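You operate a simulated robot arm through the tools that you are given. There is no shell and no other tool.

Carry out the task below with a simulated two-armed robot. There is one attempt and no reset: what you move stays moved.

TASK
Wipe up the spill on the laundry counter top with the striped cloth and put it back.
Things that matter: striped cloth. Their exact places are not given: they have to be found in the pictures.

Only the result counts: the job must be done as asked and must still hold three seconds after the hand-in. Knocking over, shifting, dropping, spilling or breaking anything else fails it. Flat cloth is picked up by pressing the open fingertips on it (5 to 10 N) and closing them slowly along it; thin cloth reads only 2 to 8 mm in the jaws.

THE ROBOT
Two 7-joint arms with two-finger grippers on one trunk, on a base that moves. Base frame: it is fixed to the floor where the robot stands at the start and does not move with it; the origin is under the middle of the robot, x ahead of it, y to its left, z up; the surface under the hand at the start is at about z = 900. Units: mm, rad, N and s.
The left shoulder is at the start at [24, 205, 1232], the right one opposite. With the tool pointing down near the work surface each hand reaches from about 160 to 760 mm from the robot's upright axis, wherever it stands, measured 20 degrees to its own side. Places, roughly: striped cloth [500, 100, 900]. Payload 2.2 kg a hand.
Tool frame (each hand has its own): the origin (TCP) lies between the finger pads and is the grasp point; the fingertips stand 19 mm ahead of it; z points along the fingers, y is the line along which they close. The gripper opens to 116 mm; its body begins 70 mm behind the TCP.
Orientation is that of the tool frame in the base frame, as a unit quaternion [w, x, y, z]. With the fingers straight down and closing along the base's y, the tool's x points along the base's -x, its y along +y and its z along -z.

THE INTERFACE
- The arms move only by the tool nudge_tool. It takes "left_moves", "right_moves" or both (then of equal length, played together; a hand with none holds still); each is one flat list of numbers, 7 for each row, row after row: the shift along the tool's x, y, z in mm, then the turn, a rotation vector about the tool's x, y, z in rad, then the finger opening in mm, from 0 to 116. In form: [x, y, z, wx, wy, wz, hand, x, y, z, wx, wy, wz, hand, ...]. A call has 1 to 20 rows; each row is the pose to reach, as a shift and turn from the pose commanded when the call began, along the tool's axes at that moment. Rows are played at 5 a second. More than 50 mm and 0.15 rad between two rows, or a gripper value outside its range, and nothing of the call is played. Where a pose cannot be reached the arm comes as near as it can. A force on the tool above 40 N (or 10 N above the force at the start of the call, whichever is more), or a blocked arm, ends the call early, and 0.2 s more pass. Each finger travels about 203.5 mm/s and halts on what it meets, pressing with about 33 N; the grip force reading is that of the motor and also rises with nothing between the fingers. The clock runs only during rows and for 0.2 s after the last one: add rows that repeat a pose to give the fingers time. The reply holds the time, the measured pose of the TCP, the force on the tool along the base axes, the opening and the grip force, in the units named above and with some noise, with the torque about the TCP (base axes, N m) and any sound that the robot's microphone picked up, and new pictures: "views" is both (left out), scene, wrist or none (wrist: the cameras of the hands that moved).
- Cameras (640 x 400 px; columns grow to the right, rows downward): "scene" is now at [113.2, 33.5, 1398]; the picture's right is [0.56, -0.83, -0.01], its down [-0.51, -0.34, -0.79] and it looks along [0.65, 0.45, -0.62] (base axes); focal length 264 px, centre (320, 200). "left" rides on the left gripper at [69, 15, -97] in its tool frame; the picture's right is [-0.21, 0.98, 0.00], its down [-0.76, -0.17, -0.63] and it looks along [-0.62, -0.14, 0.77] (tool axes); focal length 251 px, centre (320, 200). "right" rides on the right gripper at [69, -15, -97] in its tool frame; the picture's right is [0.21, 0.98, 0.00], its down [-0.76, 0.17, -0.63] and it looks along [-0.62, 0.14, 0.77] (tool axes); focal length 251 px, centre (320, 200).
- move_column(by): moves the trunk up (or, below 0, down) by that many mm; the arms and the scene camera ride with it, the base frame stays. It gives what a move gives, with no picture.
- steer(legs): drives the robot by 1 to 6 legs, each [ahead, left, turn to the left] in mm, mm and rad, along the robot's own axes; the way and the turn of a leg run together, so that a leg with both is an arc; at most 1500 mm and 3.142 rad a leg. The arms and the cameras ride along, it lands a little off, and it stops where it bumps. It gives what a move gives, and a new picture of the scene camera.
- pan_tilt(pan, tilt): turns the head with the scene camera to pan (to the left, within 1.396 rad either way) and tilt (down, from -0.506 to 1.204), counted from straight ahead of the robot. It gives what a move gives, and a new picture of the scene camera.
- point_at(camera, pixels): for up to 12 pixels [column, row] of the newest picture of that camera ("zoom" is the newest enlarged one), the place [x, y, z] in the base frame of the surface seen there, good to about 3 mm. It takes no simulated time.
- close_up(camera, box): a new picture of the part [left, top, right, bottom] of that camera's present view, enlarged. It takes no simulated time.
- sign_off(): hands the job in; it is judged then, once.

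Unless the task says otherwise, let go and move clear before handing in.

The tools are called after ">>>" by a JSON object that holds its "fn" and its "kwargs". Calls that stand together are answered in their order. nudge_tool: Moves the arms, as the interface text tells. Its arguments: {"type":"object","properties":{"left_moves":{"type":"array"},"right_moves":{"type":"array"},"views":{"type":"string","enum":["both","scene","wrist","none"]}},"required":[]} The other tools are called the same way: move_column (by) moves the trunk up or down; steer (legs) drives the base; pan_tilt (pan, tilt) turns the head that bears the scene camera; point_at (camera, pixels) gives the place of the surface under pixels of a picture; close_up (camera, box) takes an enlarged picture of a part of a camera's view; sign_off () hands the job in.

At the start:

```text
t: 0.0
left_position: [412.2, 529.0, 1109.0]
left_tcp_rot: [0.0, 0.0, 1.0, 0.005]
left_force: [0.9, -1.0, -0.6]
left_moment: [0.04, 0.0, 0.01]
left_gripper_width: 116.0
left_grasp_force: 0.1
right_position: [466.9, 69.5, 1180.0]
right_tcp_rot: [0.0, 0.0, 1.0, 0.004]
right_force: [-0.3, -0.9, 0.6]
right_moment: [0.03, 0.04, -0.01]
right_gripper_width: 116.0
right_grasp_force: 0.1
trunk travel left (down, up): [-375.0, 115.0]
robot x, y, heading: [1.0, 0.4, 0.002]
head pan, tilt (commanded): [0.599, 0.665]
```

scene: 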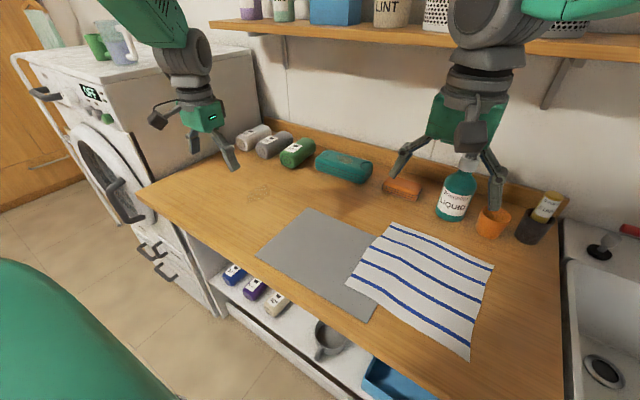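
right: 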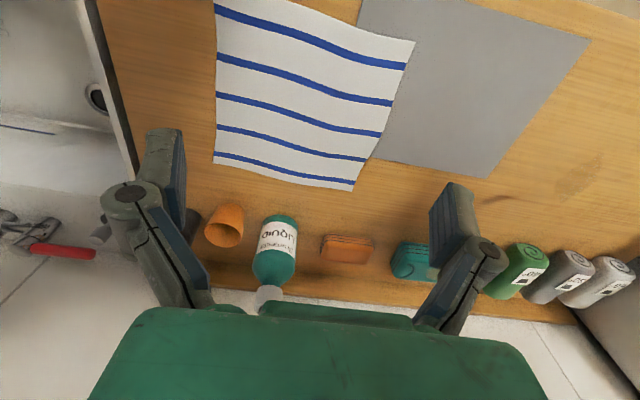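
left: 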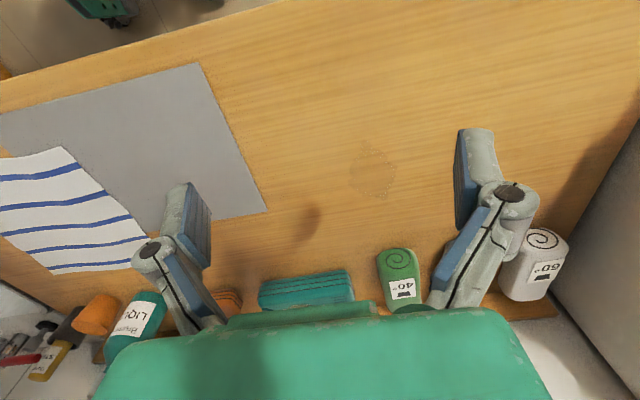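

The striped cloth lies around scene pixel (425,285), partly over a grey mat, and the left wrist view shows a faint stain near (372,170), with possibly another at (305,220). I'll enlarge these and read the coordinates.

>>> {"fn": "close_up", "kwargs": {"camera": "left", "box": [200, 80, 520, 280]}}

>>> {"fn": "close_up", "kwargs": {"camera": "scene", "box": [140, 120, 580, 395]}}

>>> {"fn": "point_at", "kwargs": {"camera": "scene", "pixels": [[391, 223], [493, 265], [470, 360], [347, 282], [308, 209], [257, 256], [370, 321], [380, 232], [265, 190], [137, 193], [565, 398], [420, 285]]}}

>>> {"fn": "point_at", "kwargs": {"camera": "left", "pixels": [[372, 170], [350, 172], [395, 180], [372, 145], [375, 197], [305, 220], [150, 240], [65, 147], [197, 63], [267, 211], [300, 240], [318, 208]]}}

```text
2.00 times, centred on (360, 180) of left
```

zoom: 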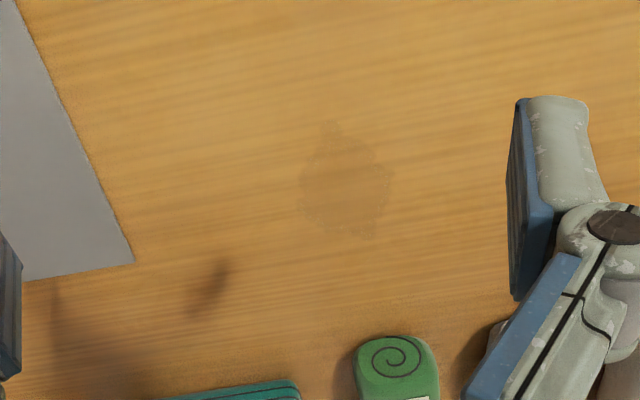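

```text
1.45 times, centred on (360, 258) of scene
```

zoom: 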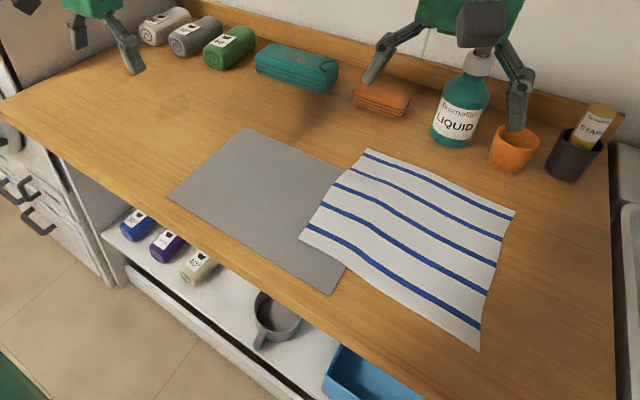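

```text
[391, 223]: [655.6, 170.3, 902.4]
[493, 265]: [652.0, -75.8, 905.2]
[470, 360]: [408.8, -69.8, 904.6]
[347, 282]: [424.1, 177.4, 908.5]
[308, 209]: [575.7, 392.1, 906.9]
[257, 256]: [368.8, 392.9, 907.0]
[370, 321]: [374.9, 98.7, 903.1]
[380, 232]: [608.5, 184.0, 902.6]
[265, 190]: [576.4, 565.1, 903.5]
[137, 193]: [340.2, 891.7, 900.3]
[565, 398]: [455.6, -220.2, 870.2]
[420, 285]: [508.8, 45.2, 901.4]
```

```text
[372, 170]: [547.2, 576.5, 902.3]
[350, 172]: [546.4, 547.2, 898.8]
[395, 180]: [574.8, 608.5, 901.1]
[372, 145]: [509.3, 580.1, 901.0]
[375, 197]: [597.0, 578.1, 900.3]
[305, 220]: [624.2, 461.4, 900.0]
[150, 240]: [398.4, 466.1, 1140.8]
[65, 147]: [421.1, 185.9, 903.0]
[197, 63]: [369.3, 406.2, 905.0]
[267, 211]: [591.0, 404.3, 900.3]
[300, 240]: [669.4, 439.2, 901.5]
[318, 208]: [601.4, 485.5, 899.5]
```

The stain in the enlarged view is about x 505–600, y 545–608. The grey sheet covers x 369–590, y 99–405 and lies under the cloth's left part, so I must not disturb it. Next I'll measure the nearby objects and look to the right, where I want to park the right arm.

>>> {"fn": "point_at", "kwargs": {"camera": "scene", "pixels": [[297, 152], [300, 166], [343, 165], [325, 176], [402, 187], [455, 205], [458, 180], [493, 222], [528, 230], [370, 180], [555, 270], [240, 188]]}}

>>> {"fn": "pan_tilt", "kwargs": {"pan": -0.3, "tilt": 0.665}}

```text
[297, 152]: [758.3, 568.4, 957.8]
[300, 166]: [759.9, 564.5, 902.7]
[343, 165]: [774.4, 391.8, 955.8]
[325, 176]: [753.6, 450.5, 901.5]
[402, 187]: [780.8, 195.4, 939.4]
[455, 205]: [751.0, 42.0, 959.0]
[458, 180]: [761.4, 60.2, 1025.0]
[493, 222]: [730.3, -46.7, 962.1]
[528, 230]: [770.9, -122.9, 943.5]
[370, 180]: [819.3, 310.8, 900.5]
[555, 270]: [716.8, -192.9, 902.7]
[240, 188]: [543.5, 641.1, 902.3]
```

```text
t: 1.2
left_position: [411.0, 542.5, 1104.7]
left_tcp_rot: [0.0, 0.001, 1.0, -0.001]
left_force: [-0.6, 0.9, -0.7]
left_moment: [-0.04, 0.01, -0.01]
left_gripper_width: 116.0
left_grasp_force: 0.1
right_position: [464.5, 85.0, 1181.4]
right_tcp_rot: [0.001, 0.001, 1.0, -0.002]
right_force: [0.5, -0.4, -0.3]
right_moment: [-0.06, 0.0, -0.04]
right_gripper_width: 116.0
right_grasp_force: 0.1
trunk travel left (down, up): [-375.0, 115.0]
robot x, y, heading: [1.3, -1.1, 0.004]
head pan, tilt (commanded): [-0.3, 0.665]
```

scene: 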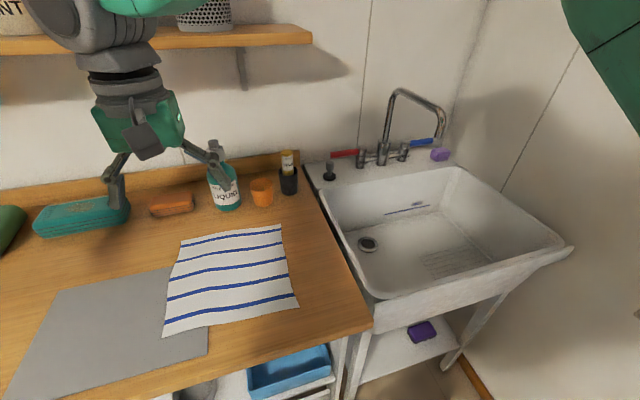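

The pan view shows the cloth corners at (181,241), (281,225), (299,309) and (163,337), and the sink side is free apart from the tap. I'll re-measure the cloth and mat edges from here, then check the noise in the pose readings.

>>> {"fn": "point_at", "kwargs": {"camera": "scene", "pixels": [[182, 243], [280, 227], [297, 307], [165, 335], [207, 350], [207, 330], [173, 268], [60, 293], [10, 395], [230, 280], [372, 325], [330, 205]]}}

>>> {"fn": "close_up", "kwargs": {"camera": "scene", "box": [0, 180, 352, 400]}}

>>> {"fn": "nudge_tool", "kwargs": {"right_moves": [0, 0, 0, 0, 0, 0, 116, 0, 0, 0, 0, 0, 0, 116], "left_moves": [0, 0, 0, 0, 0, 0, 116, 0, 0, 0, 0, 0, 0, 116], "views": "none"}}

```text
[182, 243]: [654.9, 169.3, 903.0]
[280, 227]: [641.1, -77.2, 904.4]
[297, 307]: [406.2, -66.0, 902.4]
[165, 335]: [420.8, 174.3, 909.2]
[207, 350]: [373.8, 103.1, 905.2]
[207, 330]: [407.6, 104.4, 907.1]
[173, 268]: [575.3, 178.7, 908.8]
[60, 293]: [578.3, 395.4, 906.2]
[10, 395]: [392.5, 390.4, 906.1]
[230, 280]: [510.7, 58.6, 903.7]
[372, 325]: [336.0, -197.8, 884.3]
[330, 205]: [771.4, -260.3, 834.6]
```

```text
1.82 times, centred on (176, 290) of scene
```

zoom: 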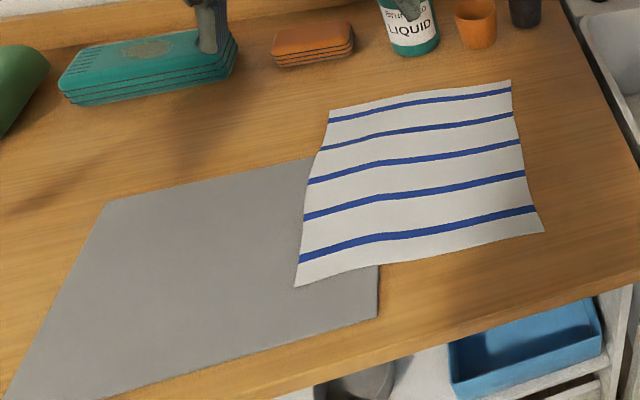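

```text
t: 1.8
left_position: [409.1, 529.1, 1109.4]
left_tcp_rot: [0.001, 0.001, 1.0, 0.005]
left_force: [0.5, 0.5, 0.9]
left_moment: [0.03, 0.04, 0.02]
left_gripper_width: 116.1
left_grasp_force: 0.0
right_position: [465.5, 69.1, 1181.2]
right_tcp_rot: [0.002, 0.001, 1.0, 0.004]
right_force: [0.6, 0.0, 0.0]
right_moment: [0.01, 0.02, 0.02]
right_gripper_width: 116.0
right_grasp_force: 0.1
trunk travel left (down, up): [-375.0, 115.0]
robot x, y, heading: [0.6, -0.7, -0.001]
head pan, tilt (commanded): [-0.3, 0.665]
```

The readings have settled, so the shift after panning was only transient wobble. I'll move the right hand off to the right and back a little, to about (360,-270,1180), clear of everything, and check where the shelf's front edge is.

>>> {"fn": "nudge_tool", "kwargs": {"right_moves": [12, -42, 0, 0, 0, 0, 116, 25, -84, 0, 0, 0, 0, 116, 38, -126, 0, 0, 0, 0, 116, 50, -168, 0, 0, 0, 0, 116, 62, -210, 0, 0, 0, 0, 116, 75, -252, 0, 0, 0, 0, 116, 88, -294, 0, 0, 0, 0, 116, 100, -336, 0, 0, 0, 0, 116, 100, -336, 0, 0, 0, 0, 116], "views": "scene"}}

>>> {"fn": "point_at", "kwargs": {"camera": "scene", "pixels": [[280, 36], [200, 42], [220, 10]]}}

```text
t: 3.8
left_position: [410.1, 533.5, 1108.3]
left_tcp_rot: [0.001, 0.001, 1.0, 0.003]
left_force: [-0.4, 0.4, 0.3]
left_moment: [-0.01, -0.01, 0.0]
left_gripper_width: 116.1
left_grasp_force: 0.0
right_position: [365.3, -261.1, 1179.1]
right_tcp_rot: [0.001, 0.0, 1.0, 0.003]
right_force: [0.1, 0.2, -0.1]
right_moment: [0.0, 0.01, -0.01]
right_gripper_width: 116.3
right_grasp_force: 0.1
trunk travel left (down, up): [-375.0, 115.0]
robot x, y, heading: [-1.6, -3.7, -0.003]
head pan, tilt (commanded): [-0.3, 0.665]
```

scene: 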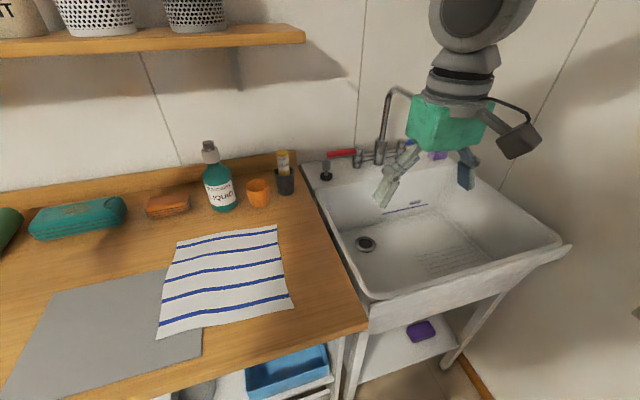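

```text
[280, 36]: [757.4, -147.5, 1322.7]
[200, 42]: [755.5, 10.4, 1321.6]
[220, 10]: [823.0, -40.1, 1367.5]
```

The right hand is parked clear at (365,-261,1179). Now I'll bring the left hand over the middle of the cloth's far edge, around (625,47), keeping it high.

>>> {"fn": "nudge_tool", "kwargs": {"left_moves": [0, -40, 0, 0, 0, 0, 116, -10, -80, 0, 0, 0, 0, 116, -30, -120, 0, 0, 0, 0, 116, -50, -160, 0, 0, 0, 0, 116, -70, -200, 0, 0, 0, 0, 116, -90, -240, 0, 0, 0, 0, 100, -110, -280, 0, 0, 0, 0, 90, -130, -320, 0, 0, 0, 0, 80, -150, -360, 0, 0, 0, 0, 70, -170, -400, 0, 0, 0, 0, 60, -190, -440, 0, 0, 0, 0, 60, -214, -480, 0, 0, 0, 0, 60, -214, -480, 0, 0, 0, 0, 60, -214, -480, 0, 0, 0, 0, 60], "views": "both"}}

```text
t: 6.8
left_position: [623.5, 61.0, 1106.2]
left_tcp_rot: [0.001, -0.001, 1.0, -0.002]
left_force: [-1.1, -0.2, 0.6]
left_moment: [-0.02, -0.04, 0.0]
left_gripper_width: 60.2
left_grasp_force: 0.1
right_position: [363.1, -247.7, 1182.0]
right_tcp_rot: [0.001, 0.002, 1.0, -0.002]
right_force: [0.3, -0.2, 0.8]
right_moment: [0.0, 0.02, -0.01]
right_gripper_width: 115.9
right_grasp_force: 0.0
trunk travel left (down, up): [-375.0, 115.0]
robot x, y, heading: [0.5, 2.3, 0.001]
head pan, tilt (commanded): [-0.3, 0.665]
```

scene: 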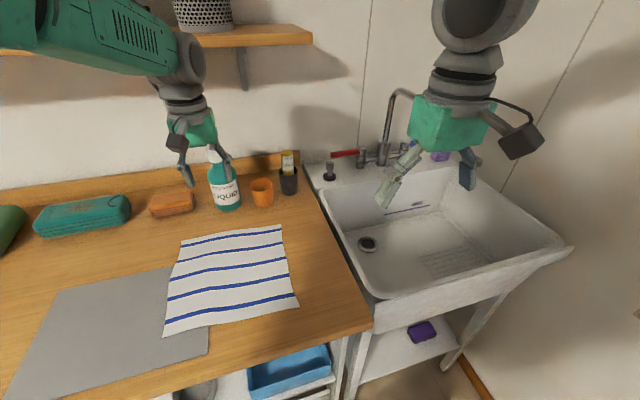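
left: 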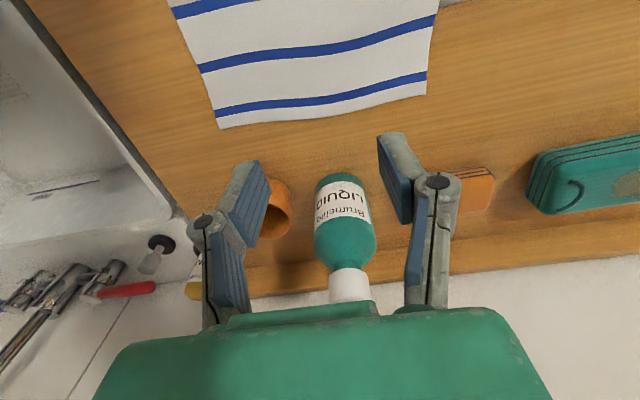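

The TCP projects to about (320,77) in the left image, just inside the far edge of the cloth, which is near row 113. I'll confirm with point_at, then lower to about 20 mm above the cloth.

>>> {"fn": "point_at", "kwargs": {"camera": "left", "pixels": [[320, 77], [320, 111], [222, 125], [425, 92]]}}

>>> {"fn": "nudge_tool", "kwargs": {"left_moves": [0, 0, 40, 0, 0, 0, 60, 0, 0, 80, 0, 0, 0, 60, 0, 0, 120, 0, 0, 0, 60, 0, 0, 150, 0, 0, 0, 60, 0, 0, 165, 0, 0, 0, 60, 0, 0, 165, 0, 0, 0, 60, 0, 0, 165, 0, 0, 0, 60, 0, 0, 165, 0, 0, 0, 60], "views": "both"}}

```text
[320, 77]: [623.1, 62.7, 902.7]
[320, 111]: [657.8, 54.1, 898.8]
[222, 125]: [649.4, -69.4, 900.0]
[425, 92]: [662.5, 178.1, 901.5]
```

```text
t: 8.6
left_position: [620.4, 59.6, 941.0]
left_tcp_rot: [0.001, 0.0, 1.0, -0.001]
left_force: [-0.6, 0.5, 1.2]
left_moment: [-0.08, 0.0, 0.01]
left_gripper_width: 60.2
left_grasp_force: 0.1
right_position: [365.0, -252.3, 1180.9]
right_tcp_rot: [0.001, 0.001, 1.0, -0.001]
right_force: [-0.2, -0.4, -0.3]
right_moment: [-0.02, 0.02, -0.01]
right_gripper_width: 115.8
right_grasp_force: 0.0
trunk travel left (down, up): [-375.0, 115.0]
robot x, y, heading: [2.2, -4.3, -0.001]
head pan, tilt (commanded): [-0.3, 0.665]
```

scene: 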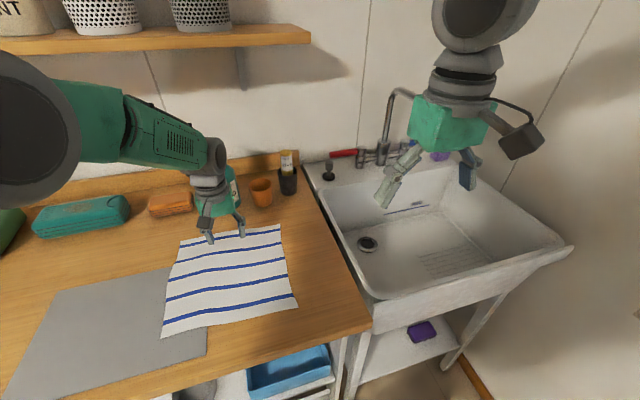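
left: 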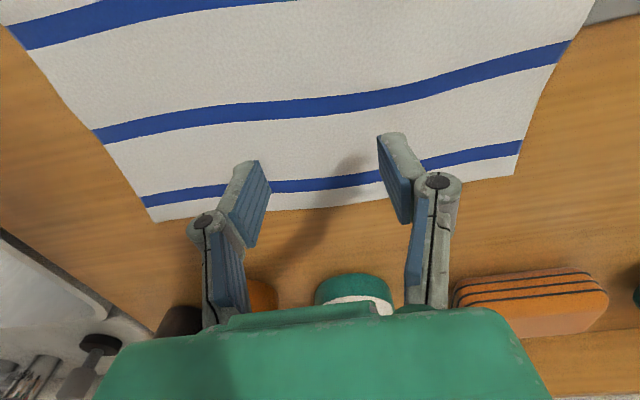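

The hand is over the cloth with its tips about 20 mm above it, and both fingertips are over the white band between the first two stripes. I'll go down gently until the force shows contact.

>>> {"fn": "nudge_tool", "kwargs": {"left_moves": [0, 0, 8, 0, 0, 0, 60, 0, 0, 14, 0, 0, 0, 60, 0, 0, 16, 0, 0, 0, 60, 0, 0, 18, 0, 0, 0, 60, 0, 0, 18, 0, 0, 0, 60], "views": "wrist"}}

```text
t: 9.8
left_position: [621.8, 52.7, 923.5]
left_tcp_rot: [0.002, 0.001, 1.0, 0.002]
left_force: [-0.5, -1.0, -0.9]
left_moment: [0.04, 0.03, 0.01]
left_gripper_width: 60.2
left_grasp_force: 0.0
right_position: [365.6, -261.0, 1179.2]
right_tcp_rot: [0.002, 0.003, 1.0, 0.003]
right_force: [0.2, -0.4, 0.2]
right_moment: [0.05, -0.02, 0.01]
right_gripper_width: 116.0
right_grasp_force: 0.1
trunk travel left (down, up): [-375.0, 115.0]
robot x, y, heading: [2.8, -1.9, 0.0]
head pan, tilt (commanded): [-0.3, 0.665]
```

left: 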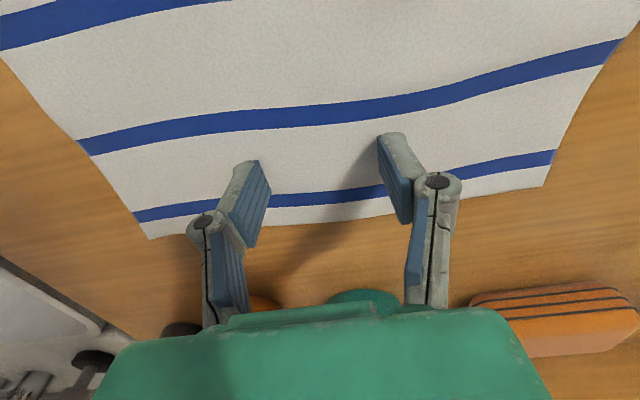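

No contact force yet at TCP z=923.5. I'll keep lowering in 1 mm steps.

>>> {"fn": "nudge_tool", "kwargs": {"left_moves": [0, 0, 1, 0, 0, 0, 60, 0, 0, 2, 0, 0, 0, 60, 0, 0, 3, 0, 0, 0, 60, 0, 0, 3, 0, 0, 0, 60], "views": "none"}}

```text
t: 10.8
left_position: [620.6, 52.4, 920.8]
left_tcp_rot: [0.001, 0.001, 1.0, 0.003]
left_force: [-0.5, -0.2, 0.3]
left_moment: [0.05, 0.02, -0.01]
left_gripper_width: 59.9
left_grasp_force: 0.2
right_position: [364.5, -262.1, 1178.3]
right_tcp_rot: [0.002, 0.002, 1.0, 0.002]
right_force: [-0.3, -0.3, 0.5]
right_moment: [0.03, -0.03, 0.01]
right_gripper_width: 115.7
right_grasp_force: 0.0
trunk travel left (down, up): [-375.0, 115.0]
robot x, y, heading: [-0.2, -4.8, -0.002]
head pan, tilt (commanded): [-0.3, 0.665]
```

Still no contact at TCP z=920.8, so I'll carry on down in 1 mm steps.

>>> {"fn": "nudge_tool", "kwargs": {"left_moves": [0, 0, 1, 0, 0, 0, 60, 0, 0, 2, 0, 0, 0, 60, 0, 0, 2, 0, 0, 0, 60], "views": "none"}}

```text
t: 11.6
left_position: [622.9, 53.7, 919.8]
left_tcp_rot: [0.002, 0.001, 1.0, 0.003]
left_force: [0.4, 2.0, 11.2]
left_moment: [0.03, 0.04, -0.02]
left_gripper_width: 60.9
left_grasp_force: 0.1
right_position: [364.8, -259.1, 1181.0]
right_tcp_rot: [0.001, 0.001, 1.0, 0.002]
right_force: [0.1, 0.1, 0.3]
right_moment: [0.0, 0.01, 0.02]
right_gripper_width: 116.4
right_grasp_force: 0.1
trunk travel left (down, up): [-375.0, 115.0]
robot x, y, heading: [-0.1, -4.5, 0.003]
head pan, tilt (commanded): [-0.3, 0.665]
```

There is contact now at 11 N, slightly above the range. I'll ease off by 0.3 mm and close slowly along the cloth.

>>> {"fn": "nudge_tool", "kwargs": {"left_moves": [0, 0, -0.3, 0, 0, 0, 60, 0, 0, -0.3, 0, 0, 0, 56, 0, 0, -0.3, 0, 0, 0, 52, 0, 0, -0.3, 0, 0, 0, 48, 0, 0, -0.3, 0, 0, 0, 44, 0, 0, -0.3, 0, 0, 0, 40, 0, 0, -0.3, 0, 0, 0, 36, 0, 0, -0.3, 0, 0, 0, 32, 0, 0, -0.3, 0, 0, 0, 28], "views": "wrist"}}

```text
t: 13.6
left_position: [621.5, 54.0, 918.8]
left_tcp_rot: [0.003, 0.001, 1.0, 0.001]
left_force: [0.5, 1.2, 4.3]
left_moment: [0.0, 0.01, -0.02]
left_gripper_width: 26.4
left_grasp_force: 3.9
right_position: [364.0, -258.6, 1180.1]
right_tcp_rot: [0.002, 0.001, 1.0, 0.002]
right_force: [0.8, 0.0, 0.6]
right_moment: [0.01, 0.02, 0.01]
right_gripper_width: 116.0
right_grasp_force: 0.1
trunk travel left (down, up): [-375.0, 115.0]
robot x, y, heading: [-2.2, -0.9, 0.001]
head pan, tilt (commanded): [-0.3, 0.665]
```

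left: 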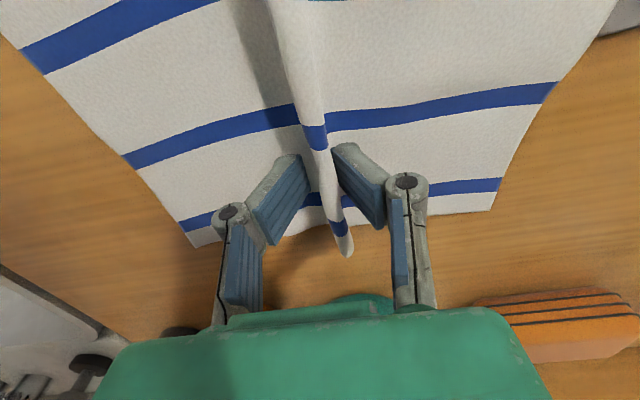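

The cloth is rising in a clean fold between the fingers at (325,150). I'll keep closing, with the press restored slightly.

>>> {"fn": "nudge_tool", "kwargs": {"left_moves": [0, 0, 0.2, 0, 0, 0, 25, 0, 0, 0.2, 0, 0, 0, 21, 0, 0, 0.2, 0, 0, 0, 17, 0, 0, 0.2, 0, 0, 0, 13, 0, 0, 0.2, 0, 0, 0, 9, 0, 0, 0.2, 0, 0, 0, 5, 0, 0, 0.2, 0, 0, 0, 1, 0, 0, 0.2, 0, 0, 0, 0, 0, 0, 0.2, 0, 0, 0, 0], "views": "wrist"}}

```text
t: 15.6
left_position: [622.0, 53.9, 920.1]
left_tcp_rot: [0.003, 0.001, 1.0, 0.003]
left_force: [1.6, 1.1, 17.2]
left_moment: [-0.01, 0.01, 0.0]
left_gripper_width: 3.3
left_grasp_force: 31.9
right_position: [362.9, -259.8, 1180.5]
right_tcp_rot: [0.002, 0.0, 1.0, 0.002]
right_force: [1.2, -0.7, -0.4]
right_moment: [0.0, -0.04, -0.05]
right_gripper_width: 116.1
right_grasp_force: 0.0
trunk travel left (down, up): [-375.0, 115.0]
robot x, y, heading: [-0.2, -1.8, 0.003]
head pan, tilt (commanded): [-0.3, 0.665]
```

left: 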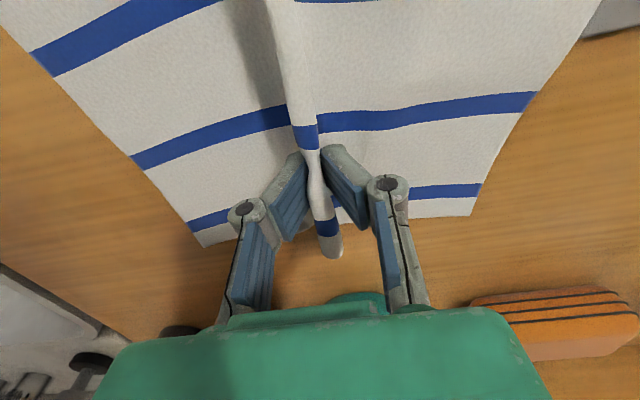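

The grip reads 3.3 mm at 32 N with the fold held between the pads. I'll peel the cloth up along an arc toward its near edge so nothing drags across the grey mat.

>>> {"fn": "nudge_tool", "kwargs": {"left_moves": [1, 0, -18, 0, 0, 0, 0, 3, 0, -37, 0, 0, 0, 0, 7, 0, -55, 0, 0, 0, 0, 13, 0, -73, 0, 0, 0, 0, 20, 0, -90, 0, 0, 0, 0, 29, 0, -107, 0, 0, 0, 0, 38, 0, -122, 0, 0, 0, 0, 50, 0, -137, 0, 0, 0, 0, 50, 0, -137, 0, 0, 0, 0], "views": "both"}}

```text
t: 17.6
left_position: [572.8, 54.7, 1054.2]
left_tcp_rot: [0.001, 0.0, 1.0, 0.002]
left_force: [0.6, -0.6, -0.7]
left_moment: [-0.01, -0.03, 0.01]
left_gripper_width: 3.2
left_grasp_force: 31.5
right_position: [365.1, -258.7, 1178.5]
right_tcp_rot: [0.001, 0.001, 1.0, 0.002]
right_force: [0.1, -0.3, -1.0]
right_moment: [0.03, 0.03, 0.0]
right_gripper_width: 115.9
right_grasp_force: 0.1
trunk travel left (down, up): [-375.0, 115.0]
robot x, y, heading: [-2.4, -1.8, -0.0]
head pan, tilt (commanded): [-0.3, 0.665]
```

scene: 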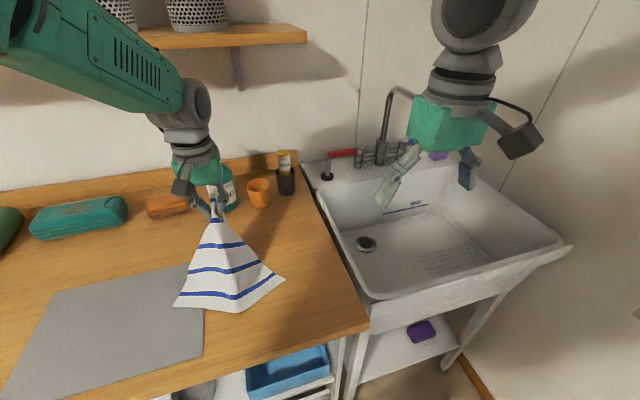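
left: 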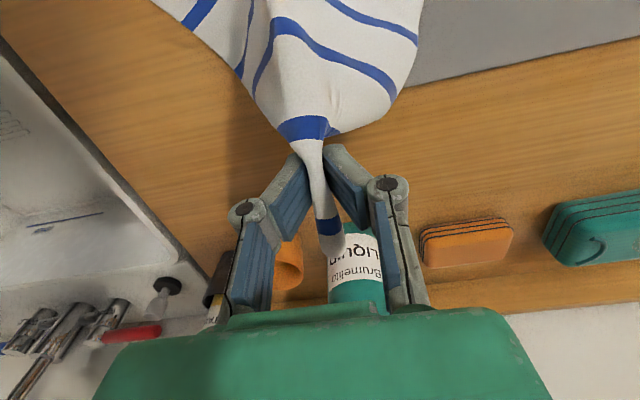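

The cloth hangs cleanly from the hand and the mat hasn't moved. I'll lift it fully clear of the counter before carrying it left.

>>> {"fn": "nudge_tool", "kwargs": {"left_moves": [15, 0, -25, 0, 0, 0, 0, 30, 0, -50, 0, 0, 0, 0, 45, 0, -75, 0, 0, 0, 0, 60, 0, -100, 0, 0, 0, 0, 70, 0, -125, 0, 0, 0, 0, 80, 0, -150, 0, 0, 0, 0, 80, 0, -175, 0, 0, 0, 0, 80, 0, -190, 0, 0, 0, 0, 80, 0, -190, 0, 0, 0, 0], "views": "none"}}

>>> {"fn": "pan_tilt", "kwargs": {"pan": 0.5, "tilt": 0.7}}

```text
t: 19.6
left_position: [491.1, 52.9, 1246.0]
left_tcp_rot: [0.001, 0.001, 1.0, 0.002]
left_force: [-0.2, 0.2, 0.4]
left_moment: [0.02, 0.0, 0.0]
left_gripper_width: 4.3
left_grasp_force: 36.1
right_position: [364.8, -259.3, 1178.8]
right_tcp_rot: [0.002, 0.001, 1.0, 0.002]
right_force: [-0.9, 1.1, -0.6]
right_moment: [-0.01, 0.01, 0.02]
right_gripper_width: 115.9
right_grasp_force: 0.1
trunk travel left (down, up): [-375.0, 115.0]
robot x, y, heading: [-0.4, -1.5, 0.001]
head pan, tilt (commanded): [-0.3, 0.665]
```

```text
t: 20.7
left_position: [492.4, 53.1, 1246.2]
left_tcp_rot: [0.001, -0.001, 1.0, 0.001]
left_force: [0.4, -0.1, -0.2]
left_moment: [0.12, -0.01, 0.0]
left_gripper_width: 4.4
left_grasp_force: 37.4
right_position: [364.2, -259.2, 1179.3]
right_tcp_rot: [0.001, 0.001, 1.0, 0.001]
right_force: [0.0, -0.2, 0.1]
right_moment: [0.03, -0.01, -0.01]
right_gripper_width: 115.9
right_grasp_force: 0.1
trunk travel left (down, up): [-375.0, 115.0]
robot x, y, heading: [-2.5, -3.9, 0.001]
head pan, tilt (commanded): [0.499, 0.7]
```

scene: 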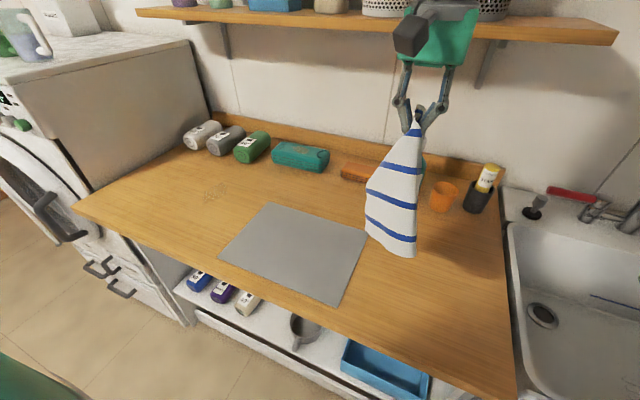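

The cloth now hangs clear of the counter and the whole mat is visible. With the view open, I'll enlarge the counter to make sure I've found all of the spill, including where the cloth lay.

>>> {"fn": "close_up", "kwargs": {"camera": "scene", "box": [100, 130, 340, 280]}}

>>> {"fn": "point_at", "kwargs": {"camera": "scene", "pixels": [[265, 203], [368, 230], [335, 305], [220, 260], [208, 195], [210, 185], [203, 203], [410, 255], [380, 235]]}}

>>> {"fn": "close_up", "kwargs": {"camera": "scene", "box": [300, 180, 540, 330]}}

```text
2.67 times, centred on (220, 205) of scene
```

zoom: 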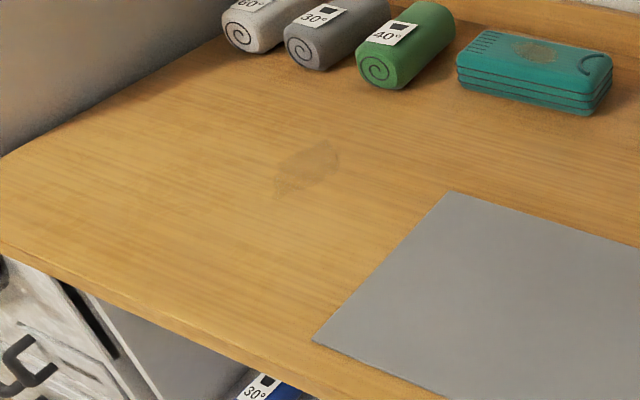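

```text
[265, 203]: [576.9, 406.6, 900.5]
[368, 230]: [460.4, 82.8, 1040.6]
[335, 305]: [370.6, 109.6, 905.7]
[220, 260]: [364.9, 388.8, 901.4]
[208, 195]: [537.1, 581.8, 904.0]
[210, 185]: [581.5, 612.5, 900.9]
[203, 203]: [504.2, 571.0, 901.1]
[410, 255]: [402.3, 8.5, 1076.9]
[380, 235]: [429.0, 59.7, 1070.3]
```

```text
2.67 times, centred on (420, 255) of scene
```

zoom: 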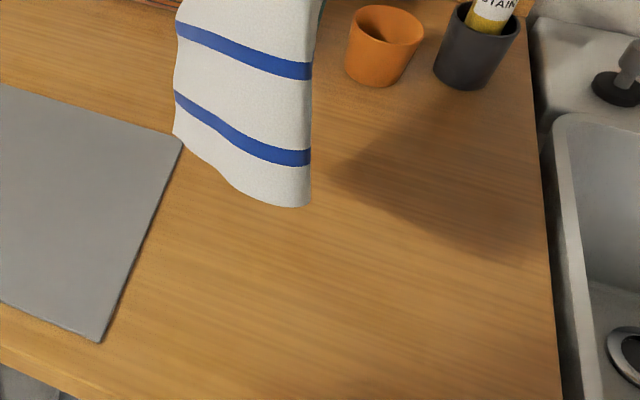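

The only spill is the stain at about x 500–600, y 545–610, and nothing lies where the cloth was. Its far corner is near the limit of the left arm's reach, so I'll drive 200 mm to the left with the cloth held high.

>>> {"fn": "steer", "kwargs": {"legs": [[0, 200, 0]]}}

```text
t: 22.3
left_position: [492.1, 237.3, 1245.6]
left_tcp_rot: [0.002, 0.004, 1.0, 0.003]
left_force: [0.1, -0.1, -1.1]
left_moment: [0.05, -0.03, -0.01]
left_gripper_width: 4.5
left_grasp_force: 36.9
right_position: [363.8, -73.8, 1179.1]
right_tcp_rot: [0.001, 0.003, 1.0, 0.004]
right_force: [-0.3, -0.1, -0.1]
right_moment: [-0.01, 0.01, 0.0]
right_gripper_width: 116.1
right_grasp_force: 0.0
trunk travel left (down, up): [-375.0, 115.0]
robot x, y, heading: [-3.0, 190.8, -0.004]
head pan, tilt (commanded): [0.499, 0.7]
```

scene: 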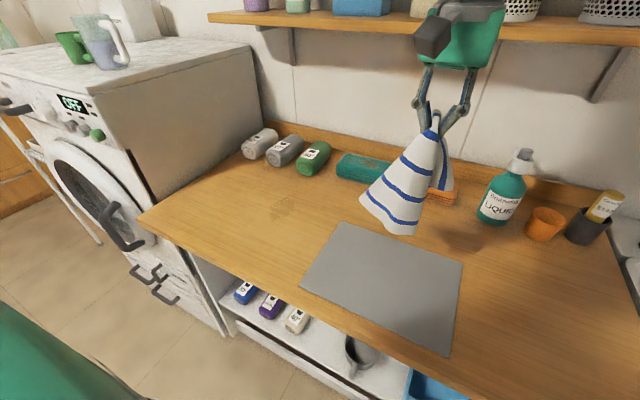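

Now at base y 191, the left hand holds the cloth at (492,237,1246). I'll carry it to the front of the stain, near (350,577), still high.

>>> {"fn": "nudge_tool", "kwargs": {"left_moves": [12, 34, 0, 0, 0, 0, 0, 26, 68, 0, 0, 0, 0, 0, 40, 102, 0, 0, 0, 0, 0, 54, 136, 0, 0, 0, 0, 0, 68, 170, 0, 0, 0, 0, 0, 82, 204, 0, 0, 0, 0, 0, 96, 238, 0, 0, 0, 0, 0, 112, 272, 0, 0, 0, 0, 0, 128, 306, 0, 0, 0, 0, 0, 142, 332, 0, 0, 0, 0, 0, 142, 332, 0, 0, 0, 0, 0, 142, 332, 0, 0, 0, 0, 0, 142, 332, 0, 0, 0, 0, 0], "views": "scene"}}

```text
t: 25.1
left_position: [348.3, 589.2, 1244.2]
left_tcp_rot: [0.002, 0.004, 1.0, -0.004]
left_force: [0.3, -0.2, 0.1]
left_moment: [0.0, 0.0, -0.01]
left_gripper_width: 3.8
left_grasp_force: 34.2
right_position: [360.9, -55.2, 1182.1]
right_tcp_rot: [0.003, 0.004, 1.0, -0.004]
right_force: [0.9, -1.6, -0.4]
right_moment: [0.05, 0.02, -0.01]
right_gripper_width: 115.9
right_grasp_force: 0.1
trunk travel left (down, up): [-375.0, 115.0]
robot x, y, heading: [0.4, 188.3, -0.008]
head pan, tilt (commanded): [0.499, 0.7]
```

scene: 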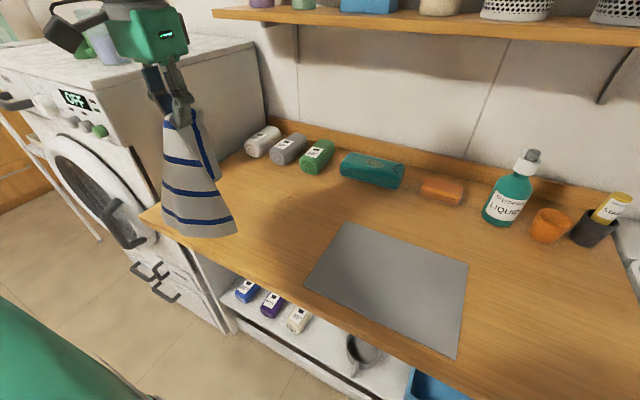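

The cloth hangs just in front of the spill at x≈348. I'll check how far forward the rolls' fronts come, then lay the cloth down on an arc so it trails toward me over the stain.

>>> {"fn": "point_at", "kwargs": {"camera": "scene", "pixels": [[310, 167], [314, 171], [278, 160], [252, 152], [350, 175], [305, 160]]}}

>>> {"fn": "nudge_tool", "kwargs": {"left_moves": [0, 0, 40, 0, 0, 0, 0, 0, 0, 80, 0, 0, 0, 0, 0, 0, 105, 0, 0, 0, 0, -30, 0, 111, 0, 0, 0, 0, -58, 0, 116, 0, 0, 0, 0, -91, 0, 129, 0, 0, 0, 0, -123, 0, 148, 0, 0, 0, 0, -152, 0, 172, 0, 0, 0, 0, -176, 0, 201, 0, 0, 0, 0, -195, 0, 233, 0, 0, 0, 0, -208, 0, 268, 0, 0, 0, 0, -213, 0, 294, 0, 0, 0, 0, -213, 0, 305, 0, 0, 0, 0, -213, 0, 305, 0, 0, 0, 0, -213, 0, 305, 0, 0, 0, 0], "views": "both"}}

```text
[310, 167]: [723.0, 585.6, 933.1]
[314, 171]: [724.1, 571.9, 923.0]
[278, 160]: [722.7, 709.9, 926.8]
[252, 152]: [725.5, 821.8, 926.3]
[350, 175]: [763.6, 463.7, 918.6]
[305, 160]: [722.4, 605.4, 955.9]
```

```text
t: 28.3
left_position: [565.8, 580.2, 941.4]
left_tcp_rot: [0.002, 0.004, 1.0, -0.002]
left_force: [-1.6, -0.2, 0.4]
left_moment: [0.02, 0.04, 0.01]
left_gripper_width: 2.8
left_grasp_force: 31.6
right_position: [361.5, -61.4, 1182.7]
right_tcp_rot: [0.002, 0.004, 1.0, -0.001]
right_force: [-0.2, -0.2, -0.2]
right_moment: [-0.01, 0.02, 0.04]
right_gripper_width: 115.9
right_grasp_force: 0.0
trunk travel left (down, up): [-375.0, 115.0]
robot x, y, heading: [0.4, 189.2, -0.004]
head pan, tilt (commanded): [0.499, 0.7]
```

scene: 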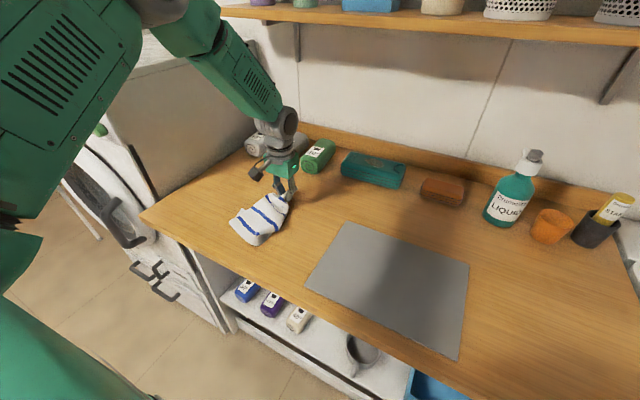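
left: 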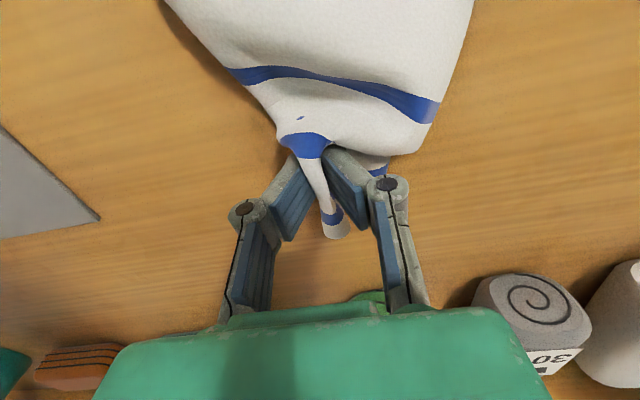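

The cloth lies over the stain, trailing toward the front edge, with the hand at (566,580,941). The rolls start at x≈722, so there is room. Now I'll lower until I get light contact.

>>> {"fn": "nudge_tool", "kwargs": {"left_moves": [0, 0, 6, 0, 0, 0, 0, 0, 0, 11, 0, 0, 0, 0, 0, 0, 15, 0, 0, 0, 0, 0, 0, 17, 0, 0, 0, 0, 0, 0, 18, 0, 0, 0, 0, 0, 0, 18, 0, 0, 0, 0], "views": "none"}}

```text
t: 29.7
left_position: [563.1, 582.7, 923.3]
left_tcp_rot: [0.005, 0.004, 1.0, -0.005]
left_force: [0.9, -7.5, 18.5]
left_moment: [-0.02, 0.07, 0.06]
left_gripper_width: 3.6
left_grasp_force: 32.5
right_position: [359.1, -54.9, 1184.8]
right_tcp_rot: [0.003, 0.004, 1.0, -0.004]
right_force: [0.0, -0.2, 0.6]
right_moment: [0.02, 0.0, -0.02]
right_gripper_width: 116.0
right_grasp_force: 0.0
trunk travel left (down, up): [-375.0, 115.0]
robot x, y, heading: [-2.1, 188.9, -0.004]
head pan, tilt (commanded): [0.499, 0.7]
```

Contact is at 18 N, a bit firm, so I'll ease up 1 mm and start wiping strokes along x in several lanes over the stain.

>>> {"fn": "nudge_tool", "kwargs": {"left_moves": [20, 0, -1, 0, 0, 0, 0, 45, 0, -1, 0, 0, 0, 0, 68, 0, -1, 0, 0, 0, 0, 45, 0, -1, 0, 0, 0, 0, 20, 0, -1, 0, 0, 0, 0, -5, 0, -1, 0, 0, 0, 0, -30, 0, -1, 0, 0, 0, 0, -48, 0, -1, 0, 0, 0, 0, -48, 12, -1, 0, 0, 0, 0, -25, 12, -1, 0, 0, 0, 0, 0, 12, -1, 0, 0, 0, 0, 25, 12, -1, 0, 0, 0, 0, 50, 12, -1, 0, 0, 0, 0, 68, 12, -1, 0, 0, 0, 0, 68, 24, -1, 0, 0, 0, 0, 45, 24, -1, 0, 0, 0, 0, 20, 24, -1, 0, 0, 0, 0, -5, 24, -1, 0, 0, 0, 0, -30, 24, -1, 0, 0, 0, 0, -48, 24, -1, 0, 0, 0, 0], "views": "both"}}

```text
t: 33.9
left_position: [612.3, 606.8, 923.4]
left_tcp_rot: [0.002, 0.005, 1.0, -0.003]
left_force: [-0.5, 0.5, 0.0]
left_moment: [-0.06, 0.01, 0.01]
left_gripper_width: 3.2
left_grasp_force: 30.6
right_position: [360.8, -56.4, 1182.2]
right_tcp_rot: [0.002, 0.003, 1.0, -0.003]
right_force: [-0.1, 0.0, 0.3]
right_moment: [-0.03, -0.02, 0.03]
right_gripper_width: 116.1
right_grasp_force: 0.0
trunk travel left (down, up): [-375.0, 115.0]
robot x, y, heading: [3.1, 186.2, -0.002]
head pan, tilt (commanded): [0.499, 0.7]
```

scene: 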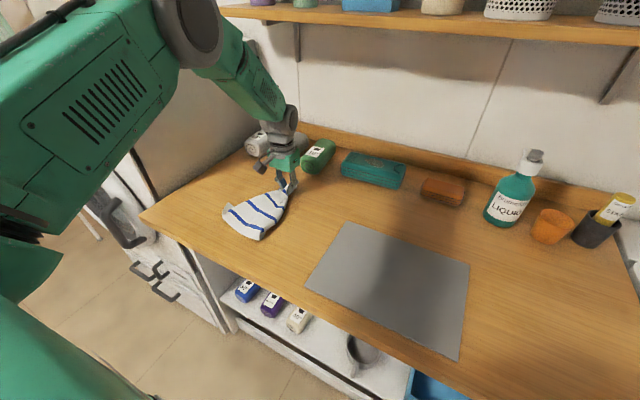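
left: 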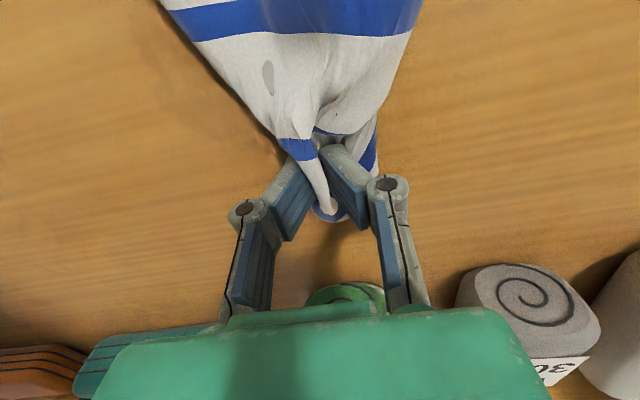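

The last reading shows 0 N, so contact was lost at the far end where the cloth is thinner. I'll press 3 mm lower here and check the force before more strokes.

>>> {"fn": "nudge_tool", "kwargs": {"left_moves": [0, 0, 1.5, 0, 0, 0, 0, 0, 0, 2.5, 0, 0, 0, 0, 0, 0, 3, 0, 0, 0, 0, 0, 0, 3, 0, 0, 0, 0], "views": "none"}}

```text
t: 34.9
left_position: [611.1, 606.6, 920.6]
left_tcp_rot: [0.004, 0.004, 1.0, -0.004]
left_force: [0.6, 1.9, 12.6]
left_moment: [0.09, 0.06, 0.02]
left_gripper_width: 3.3
left_grasp_force: 32.4
right_position: [360.7, -58.4, 1181.1]
right_tcp_rot: [0.003, 0.004, 1.0, -0.003]
right_force: [0.3, -0.1, -0.8]
right_moment: [0.03, 0.03, 0.04]
right_gripper_width: 115.7
right_grasp_force: 0.0
trunk travel left (down, up): [-375.0, 115.0]
robot x, y, heading: [1.3, 193.8, -0.005]
head pan, tilt (commanded): [0.499, 0.7]
```

Contact is good at 12.6 N. I'll zigzag over the stain toward lower y at this height.

>>> {"fn": "nudge_tool", "kwargs": {"left_moves": [25, 0, 0, 0, 0, 0, 0, 50, 0, 0, 0, 0, 0, 0, 75, 0, 0, 0, 0, 0, 0, 100, 0, 0, 0, 0, 0, 0, 115, 0, 0, 0, 0, 0, 0, 115, -12, 0, 0, 0, 0, 0, 90, -12, 0, 0, 0, 0, 0, 65, -12, 0, 0, 0, 0, 0, 40, -12, 0, 0, 0, 0, 0, 15, -12, 0, 0, 0, 0, 0, 0, -12, 0, 0, 0, 0, 0, 0, -24, 0, 0, 0, 0, 0, 25, -24, 0, 0, 0, 0, 0, 50, -24, 0, 0, 0, 0, 0, 75, -24, 0, 0, 0, 0, 0, 100, -24, 0, 0, 0, 0, 0, 115, -24, 0, 0, 0, 0, 0, 115, -36, 0, 0, 0, 0, 0, 90, -36, 0, 0, 0, 0, 0, 65, -36, 0, 0, 0, 0, 0], "views": "both"}}

```text
t: 39.1
left_position: [546.3, 567.5, 921.0]
left_tcp_rot: [0.002, 0.004, 1.0, -0.003]
left_force: [-6.7, 0.2, 18.4]
left_moment: [0.17, 0.23, 0.05]
left_gripper_width: 3.5
left_grasp_force: 32.5
right_position: [359.3, -59.1, 1183.2]
right_tcp_rot: [0.003, 0.003, 1.0, -0.001]
right_force: [0.6, -0.1, -0.4]
right_moment: [0.0, -0.02, -0.03]
right_gripper_width: 116.1
right_grasp_force: 0.1
trunk travel left (down, up): [-375.0, 115.0]
robot x, y, heading: [-4.8, 191.7, -0.001]
head pan, tilt (commanded): [0.499, 0.7]
```

scene: 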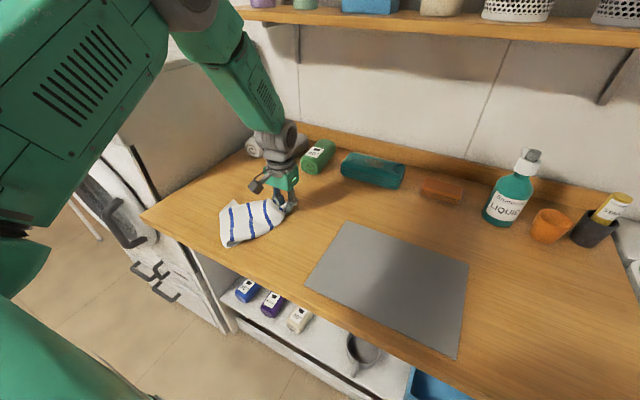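
left: 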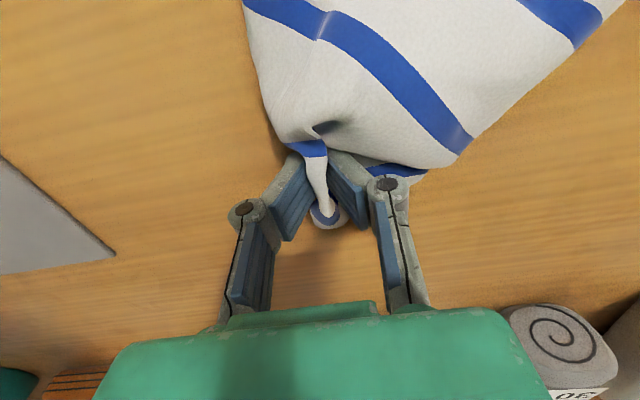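

Force is 18 N and the cloth is still gripped at 3.5 mm. I'll cover the remaining lanes down to y≈531.

>>> {"fn": "nudge_tool", "kwargs": {"left_moves": [-25, 0, 0, 0, 0, 0, 0, -50, 0, 0, 0, 0, 0, 0, -65, 0, 0, 0, 0, 0, 0, -65, -12, 0, 0, 0, 0, 0, -40, -12, 0, 0, 0, 0, 0, -15, -12, 0, 0, 0, 0, 0, 10, -12, 0, 0, 0, 0, 0, 35, -12, 0, 0, 0, 0, 0, 50, -12, 0, 0, 0, 0, 0, 50, -24, 0, 0, 0, 0, 0, 25, -24, 0, 0, 0, 0, 0, 0, -24, 0, 0, 0, 0, 0, -25, -24, 0, 0, 0, 0, 0, -50, -24, 0, 0, 0, 0, 0, -65, -24, 0, 0, 0, 0, 0, -65, -36, 0, 0, 0, 0, 0, -40, -36, 0, 0, 0, 0, 0, -15, -36, 0, 0, 0, 0, 0, 10, -36, 0, 0, 0, 0, 0, 35, -36, 0, 0, 0, 0, 0], "views": "both"}}

```text
t: 41.4
left_position: [494.1, 551.9, 921.3]
left_tcp_rot: [0.0, 0.003, 1.0, -0.002]
left_force: [-7.3, -0.9, 21.2]
left_moment: [0.14, 0.24, 0.06]
left_gripper_width: 3.3
left_grasp_force: 32.2
right_position: [359.1, -56.3, 1182.5]
right_tcp_rot: [0.003, 0.003, 1.0, -0.002]
right_force: [0.7, 0.1, 0.0]
right_moment: [0.04, 0.04, -0.03]
right_gripper_width: 116.1
right_grasp_force: 0.1
trunk travel left (down, up): [-375.0, 115.0]
robot x, y, heading: [2.3, 192.9, -0.008]
head pan, tilt (commanded): [0.499, 0.7]
stopped in row 11 (left hand): the force on the tool passed its limit at 44 N (the readings are from after the stop); the commanded pose is now the measured one
```

scene: 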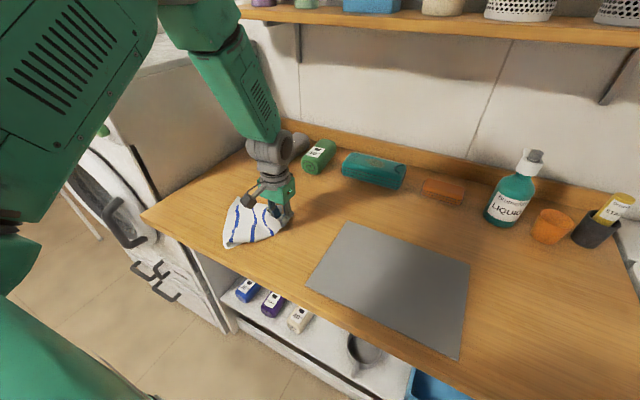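
left: 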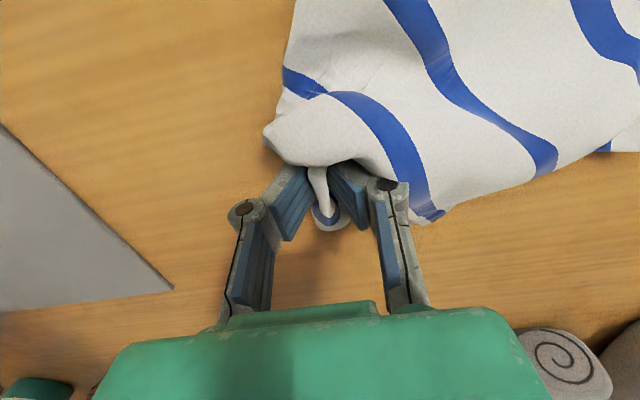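

The call stopped on a 44 N spike in row 11 because the cloth bunched at the near end, and now the force is 21 N. I'll ease up 1.2 mm and finish the last lanes.

>>> {"fn": "nudge_tool", "kwargs": {"left_moves": [0, 0, -1.2, 0, 0, 0, 0, -10, -8, -1.2, 0, 0, 0, 0, -35, -8, -1.2, 0, 0, 0, 0, -60, -8, -1.2, 0, 0, 0, 0, -85, -8, -1.2, 0, 0, 0, 0, -105, -8, -1.2, 0, 0, 0, 0, -118, -8, -1.2, 0, 0, 0, 0, -118, -18, -1.2, 0, 0, 0, 0, -95, -18, -1.2, 0, 0, 0, 0, -70, -18, -1.2, 0, 0, 0, 0, -45, -18, -1.2, 0, 0, 0, 0, -20, -18, -1.2, 0, 0, 0, 0, 0, -18, -1.5, 0, 0, 0, 0], "views": "none"}}

```text
t: 44.2
left_position: [496.5, 533.9, 922.0]
left_tcp_rot: [-0.001, 0.003, 1.0, -0.003]
left_force: [0.3, -0.3, 1.6]
left_moment: [-0.01, 0.02, -0.01]
left_gripper_width: 3.6
left_grasp_force: 32.2
right_position: [359.4, -56.9, 1183.2]
right_tcp_rot: [0.004, 0.003, 1.0, -0.003]
right_force: [-0.1, 0.6, 0.7]
right_moment: [-0.01, 0.02, 0.02]
right_gripper_width: 115.9
right_grasp_force: 0.1
trunk travel left (down, up): [-375.0, 115.0]
robot x, y, heading: [1.3, 191.3, -0.001]
head pan, tilt (commanded): [0.499, 0.7]
```

Those lanes are finished, though at the end the force had dropped to 1.6 N. I'll lift the cloth clear and inspect the stain.

>>> {"fn": "nudge_tool", "kwargs": {"left_moves": [0, 0, -25, 0, 0, 0, 0, 0, 0, -50, 0, 0, 0, 0, 0, 0, -80, 0, 0, 0, 0, 0, 0, -115, 0, 0, 0, 0, 0, 0, -150, 0, 0, 0, 0, 15, 0, -190, 0, 0, 0, 0, 30, 0, -230, 0, 0, 0, 0, 45, -20, -265, 0, 0, 0, 0, 60, -50, -290, 0, 0, 0, 0, 60, -85, -310, 0, 0, 0, 0, 60, -120, -310, 0, 0, 0, 0, 60, -120, -310, 0, 0, 0, 0, 60, -120, -310, 0, 0, 0, 0], "views": "both"}}

>>> {"fn": "close_up", "kwargs": {"camera": "scene", "box": [180, 140, 420, 290]}}

```text
t: 47.0
left_position: [438.1, 417.5, 1232.2]
left_tcp_rot: [-0.001, 0.004, 1.0, -0.002]
left_force: [-0.1, -0.5, -0.2]
left_moment: [-0.04, -0.01, 0.02]
left_gripper_width: 2.7
left_grasp_force: 27.5
right_position: [359.5, -56.3, 1182.8]
right_tcp_rot: [0.003, 0.002, 1.0, -0.003]
right_force: [-0.4, 0.6, -0.2]
right_moment: [0.03, -0.01, -0.02]
right_gripper_width: 115.9
right_grasp_force: 0.0
trunk travel left (down, up): [-375.0, 115.0]
robot x, y, heading: [-0.8, 190.9, -0.002]
head pan, tilt (commanded): [0.499, 0.7]
```

scene: 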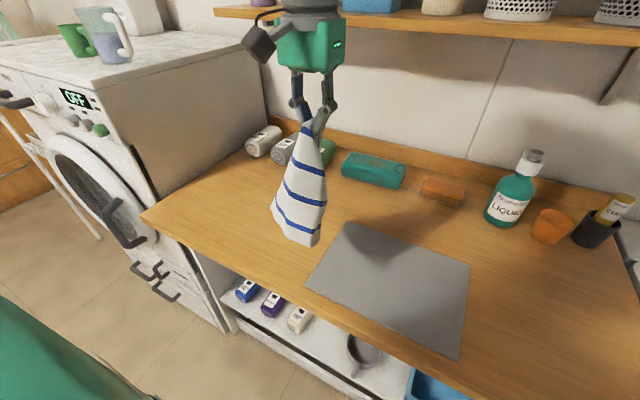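
left: 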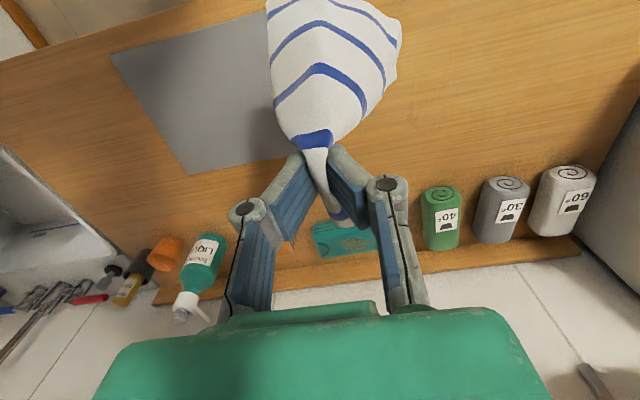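

```text
2.67 times, centred on (300, 215) of scene
```

zoom: 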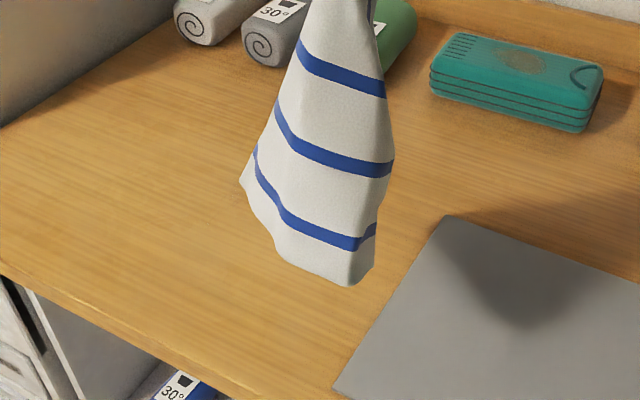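

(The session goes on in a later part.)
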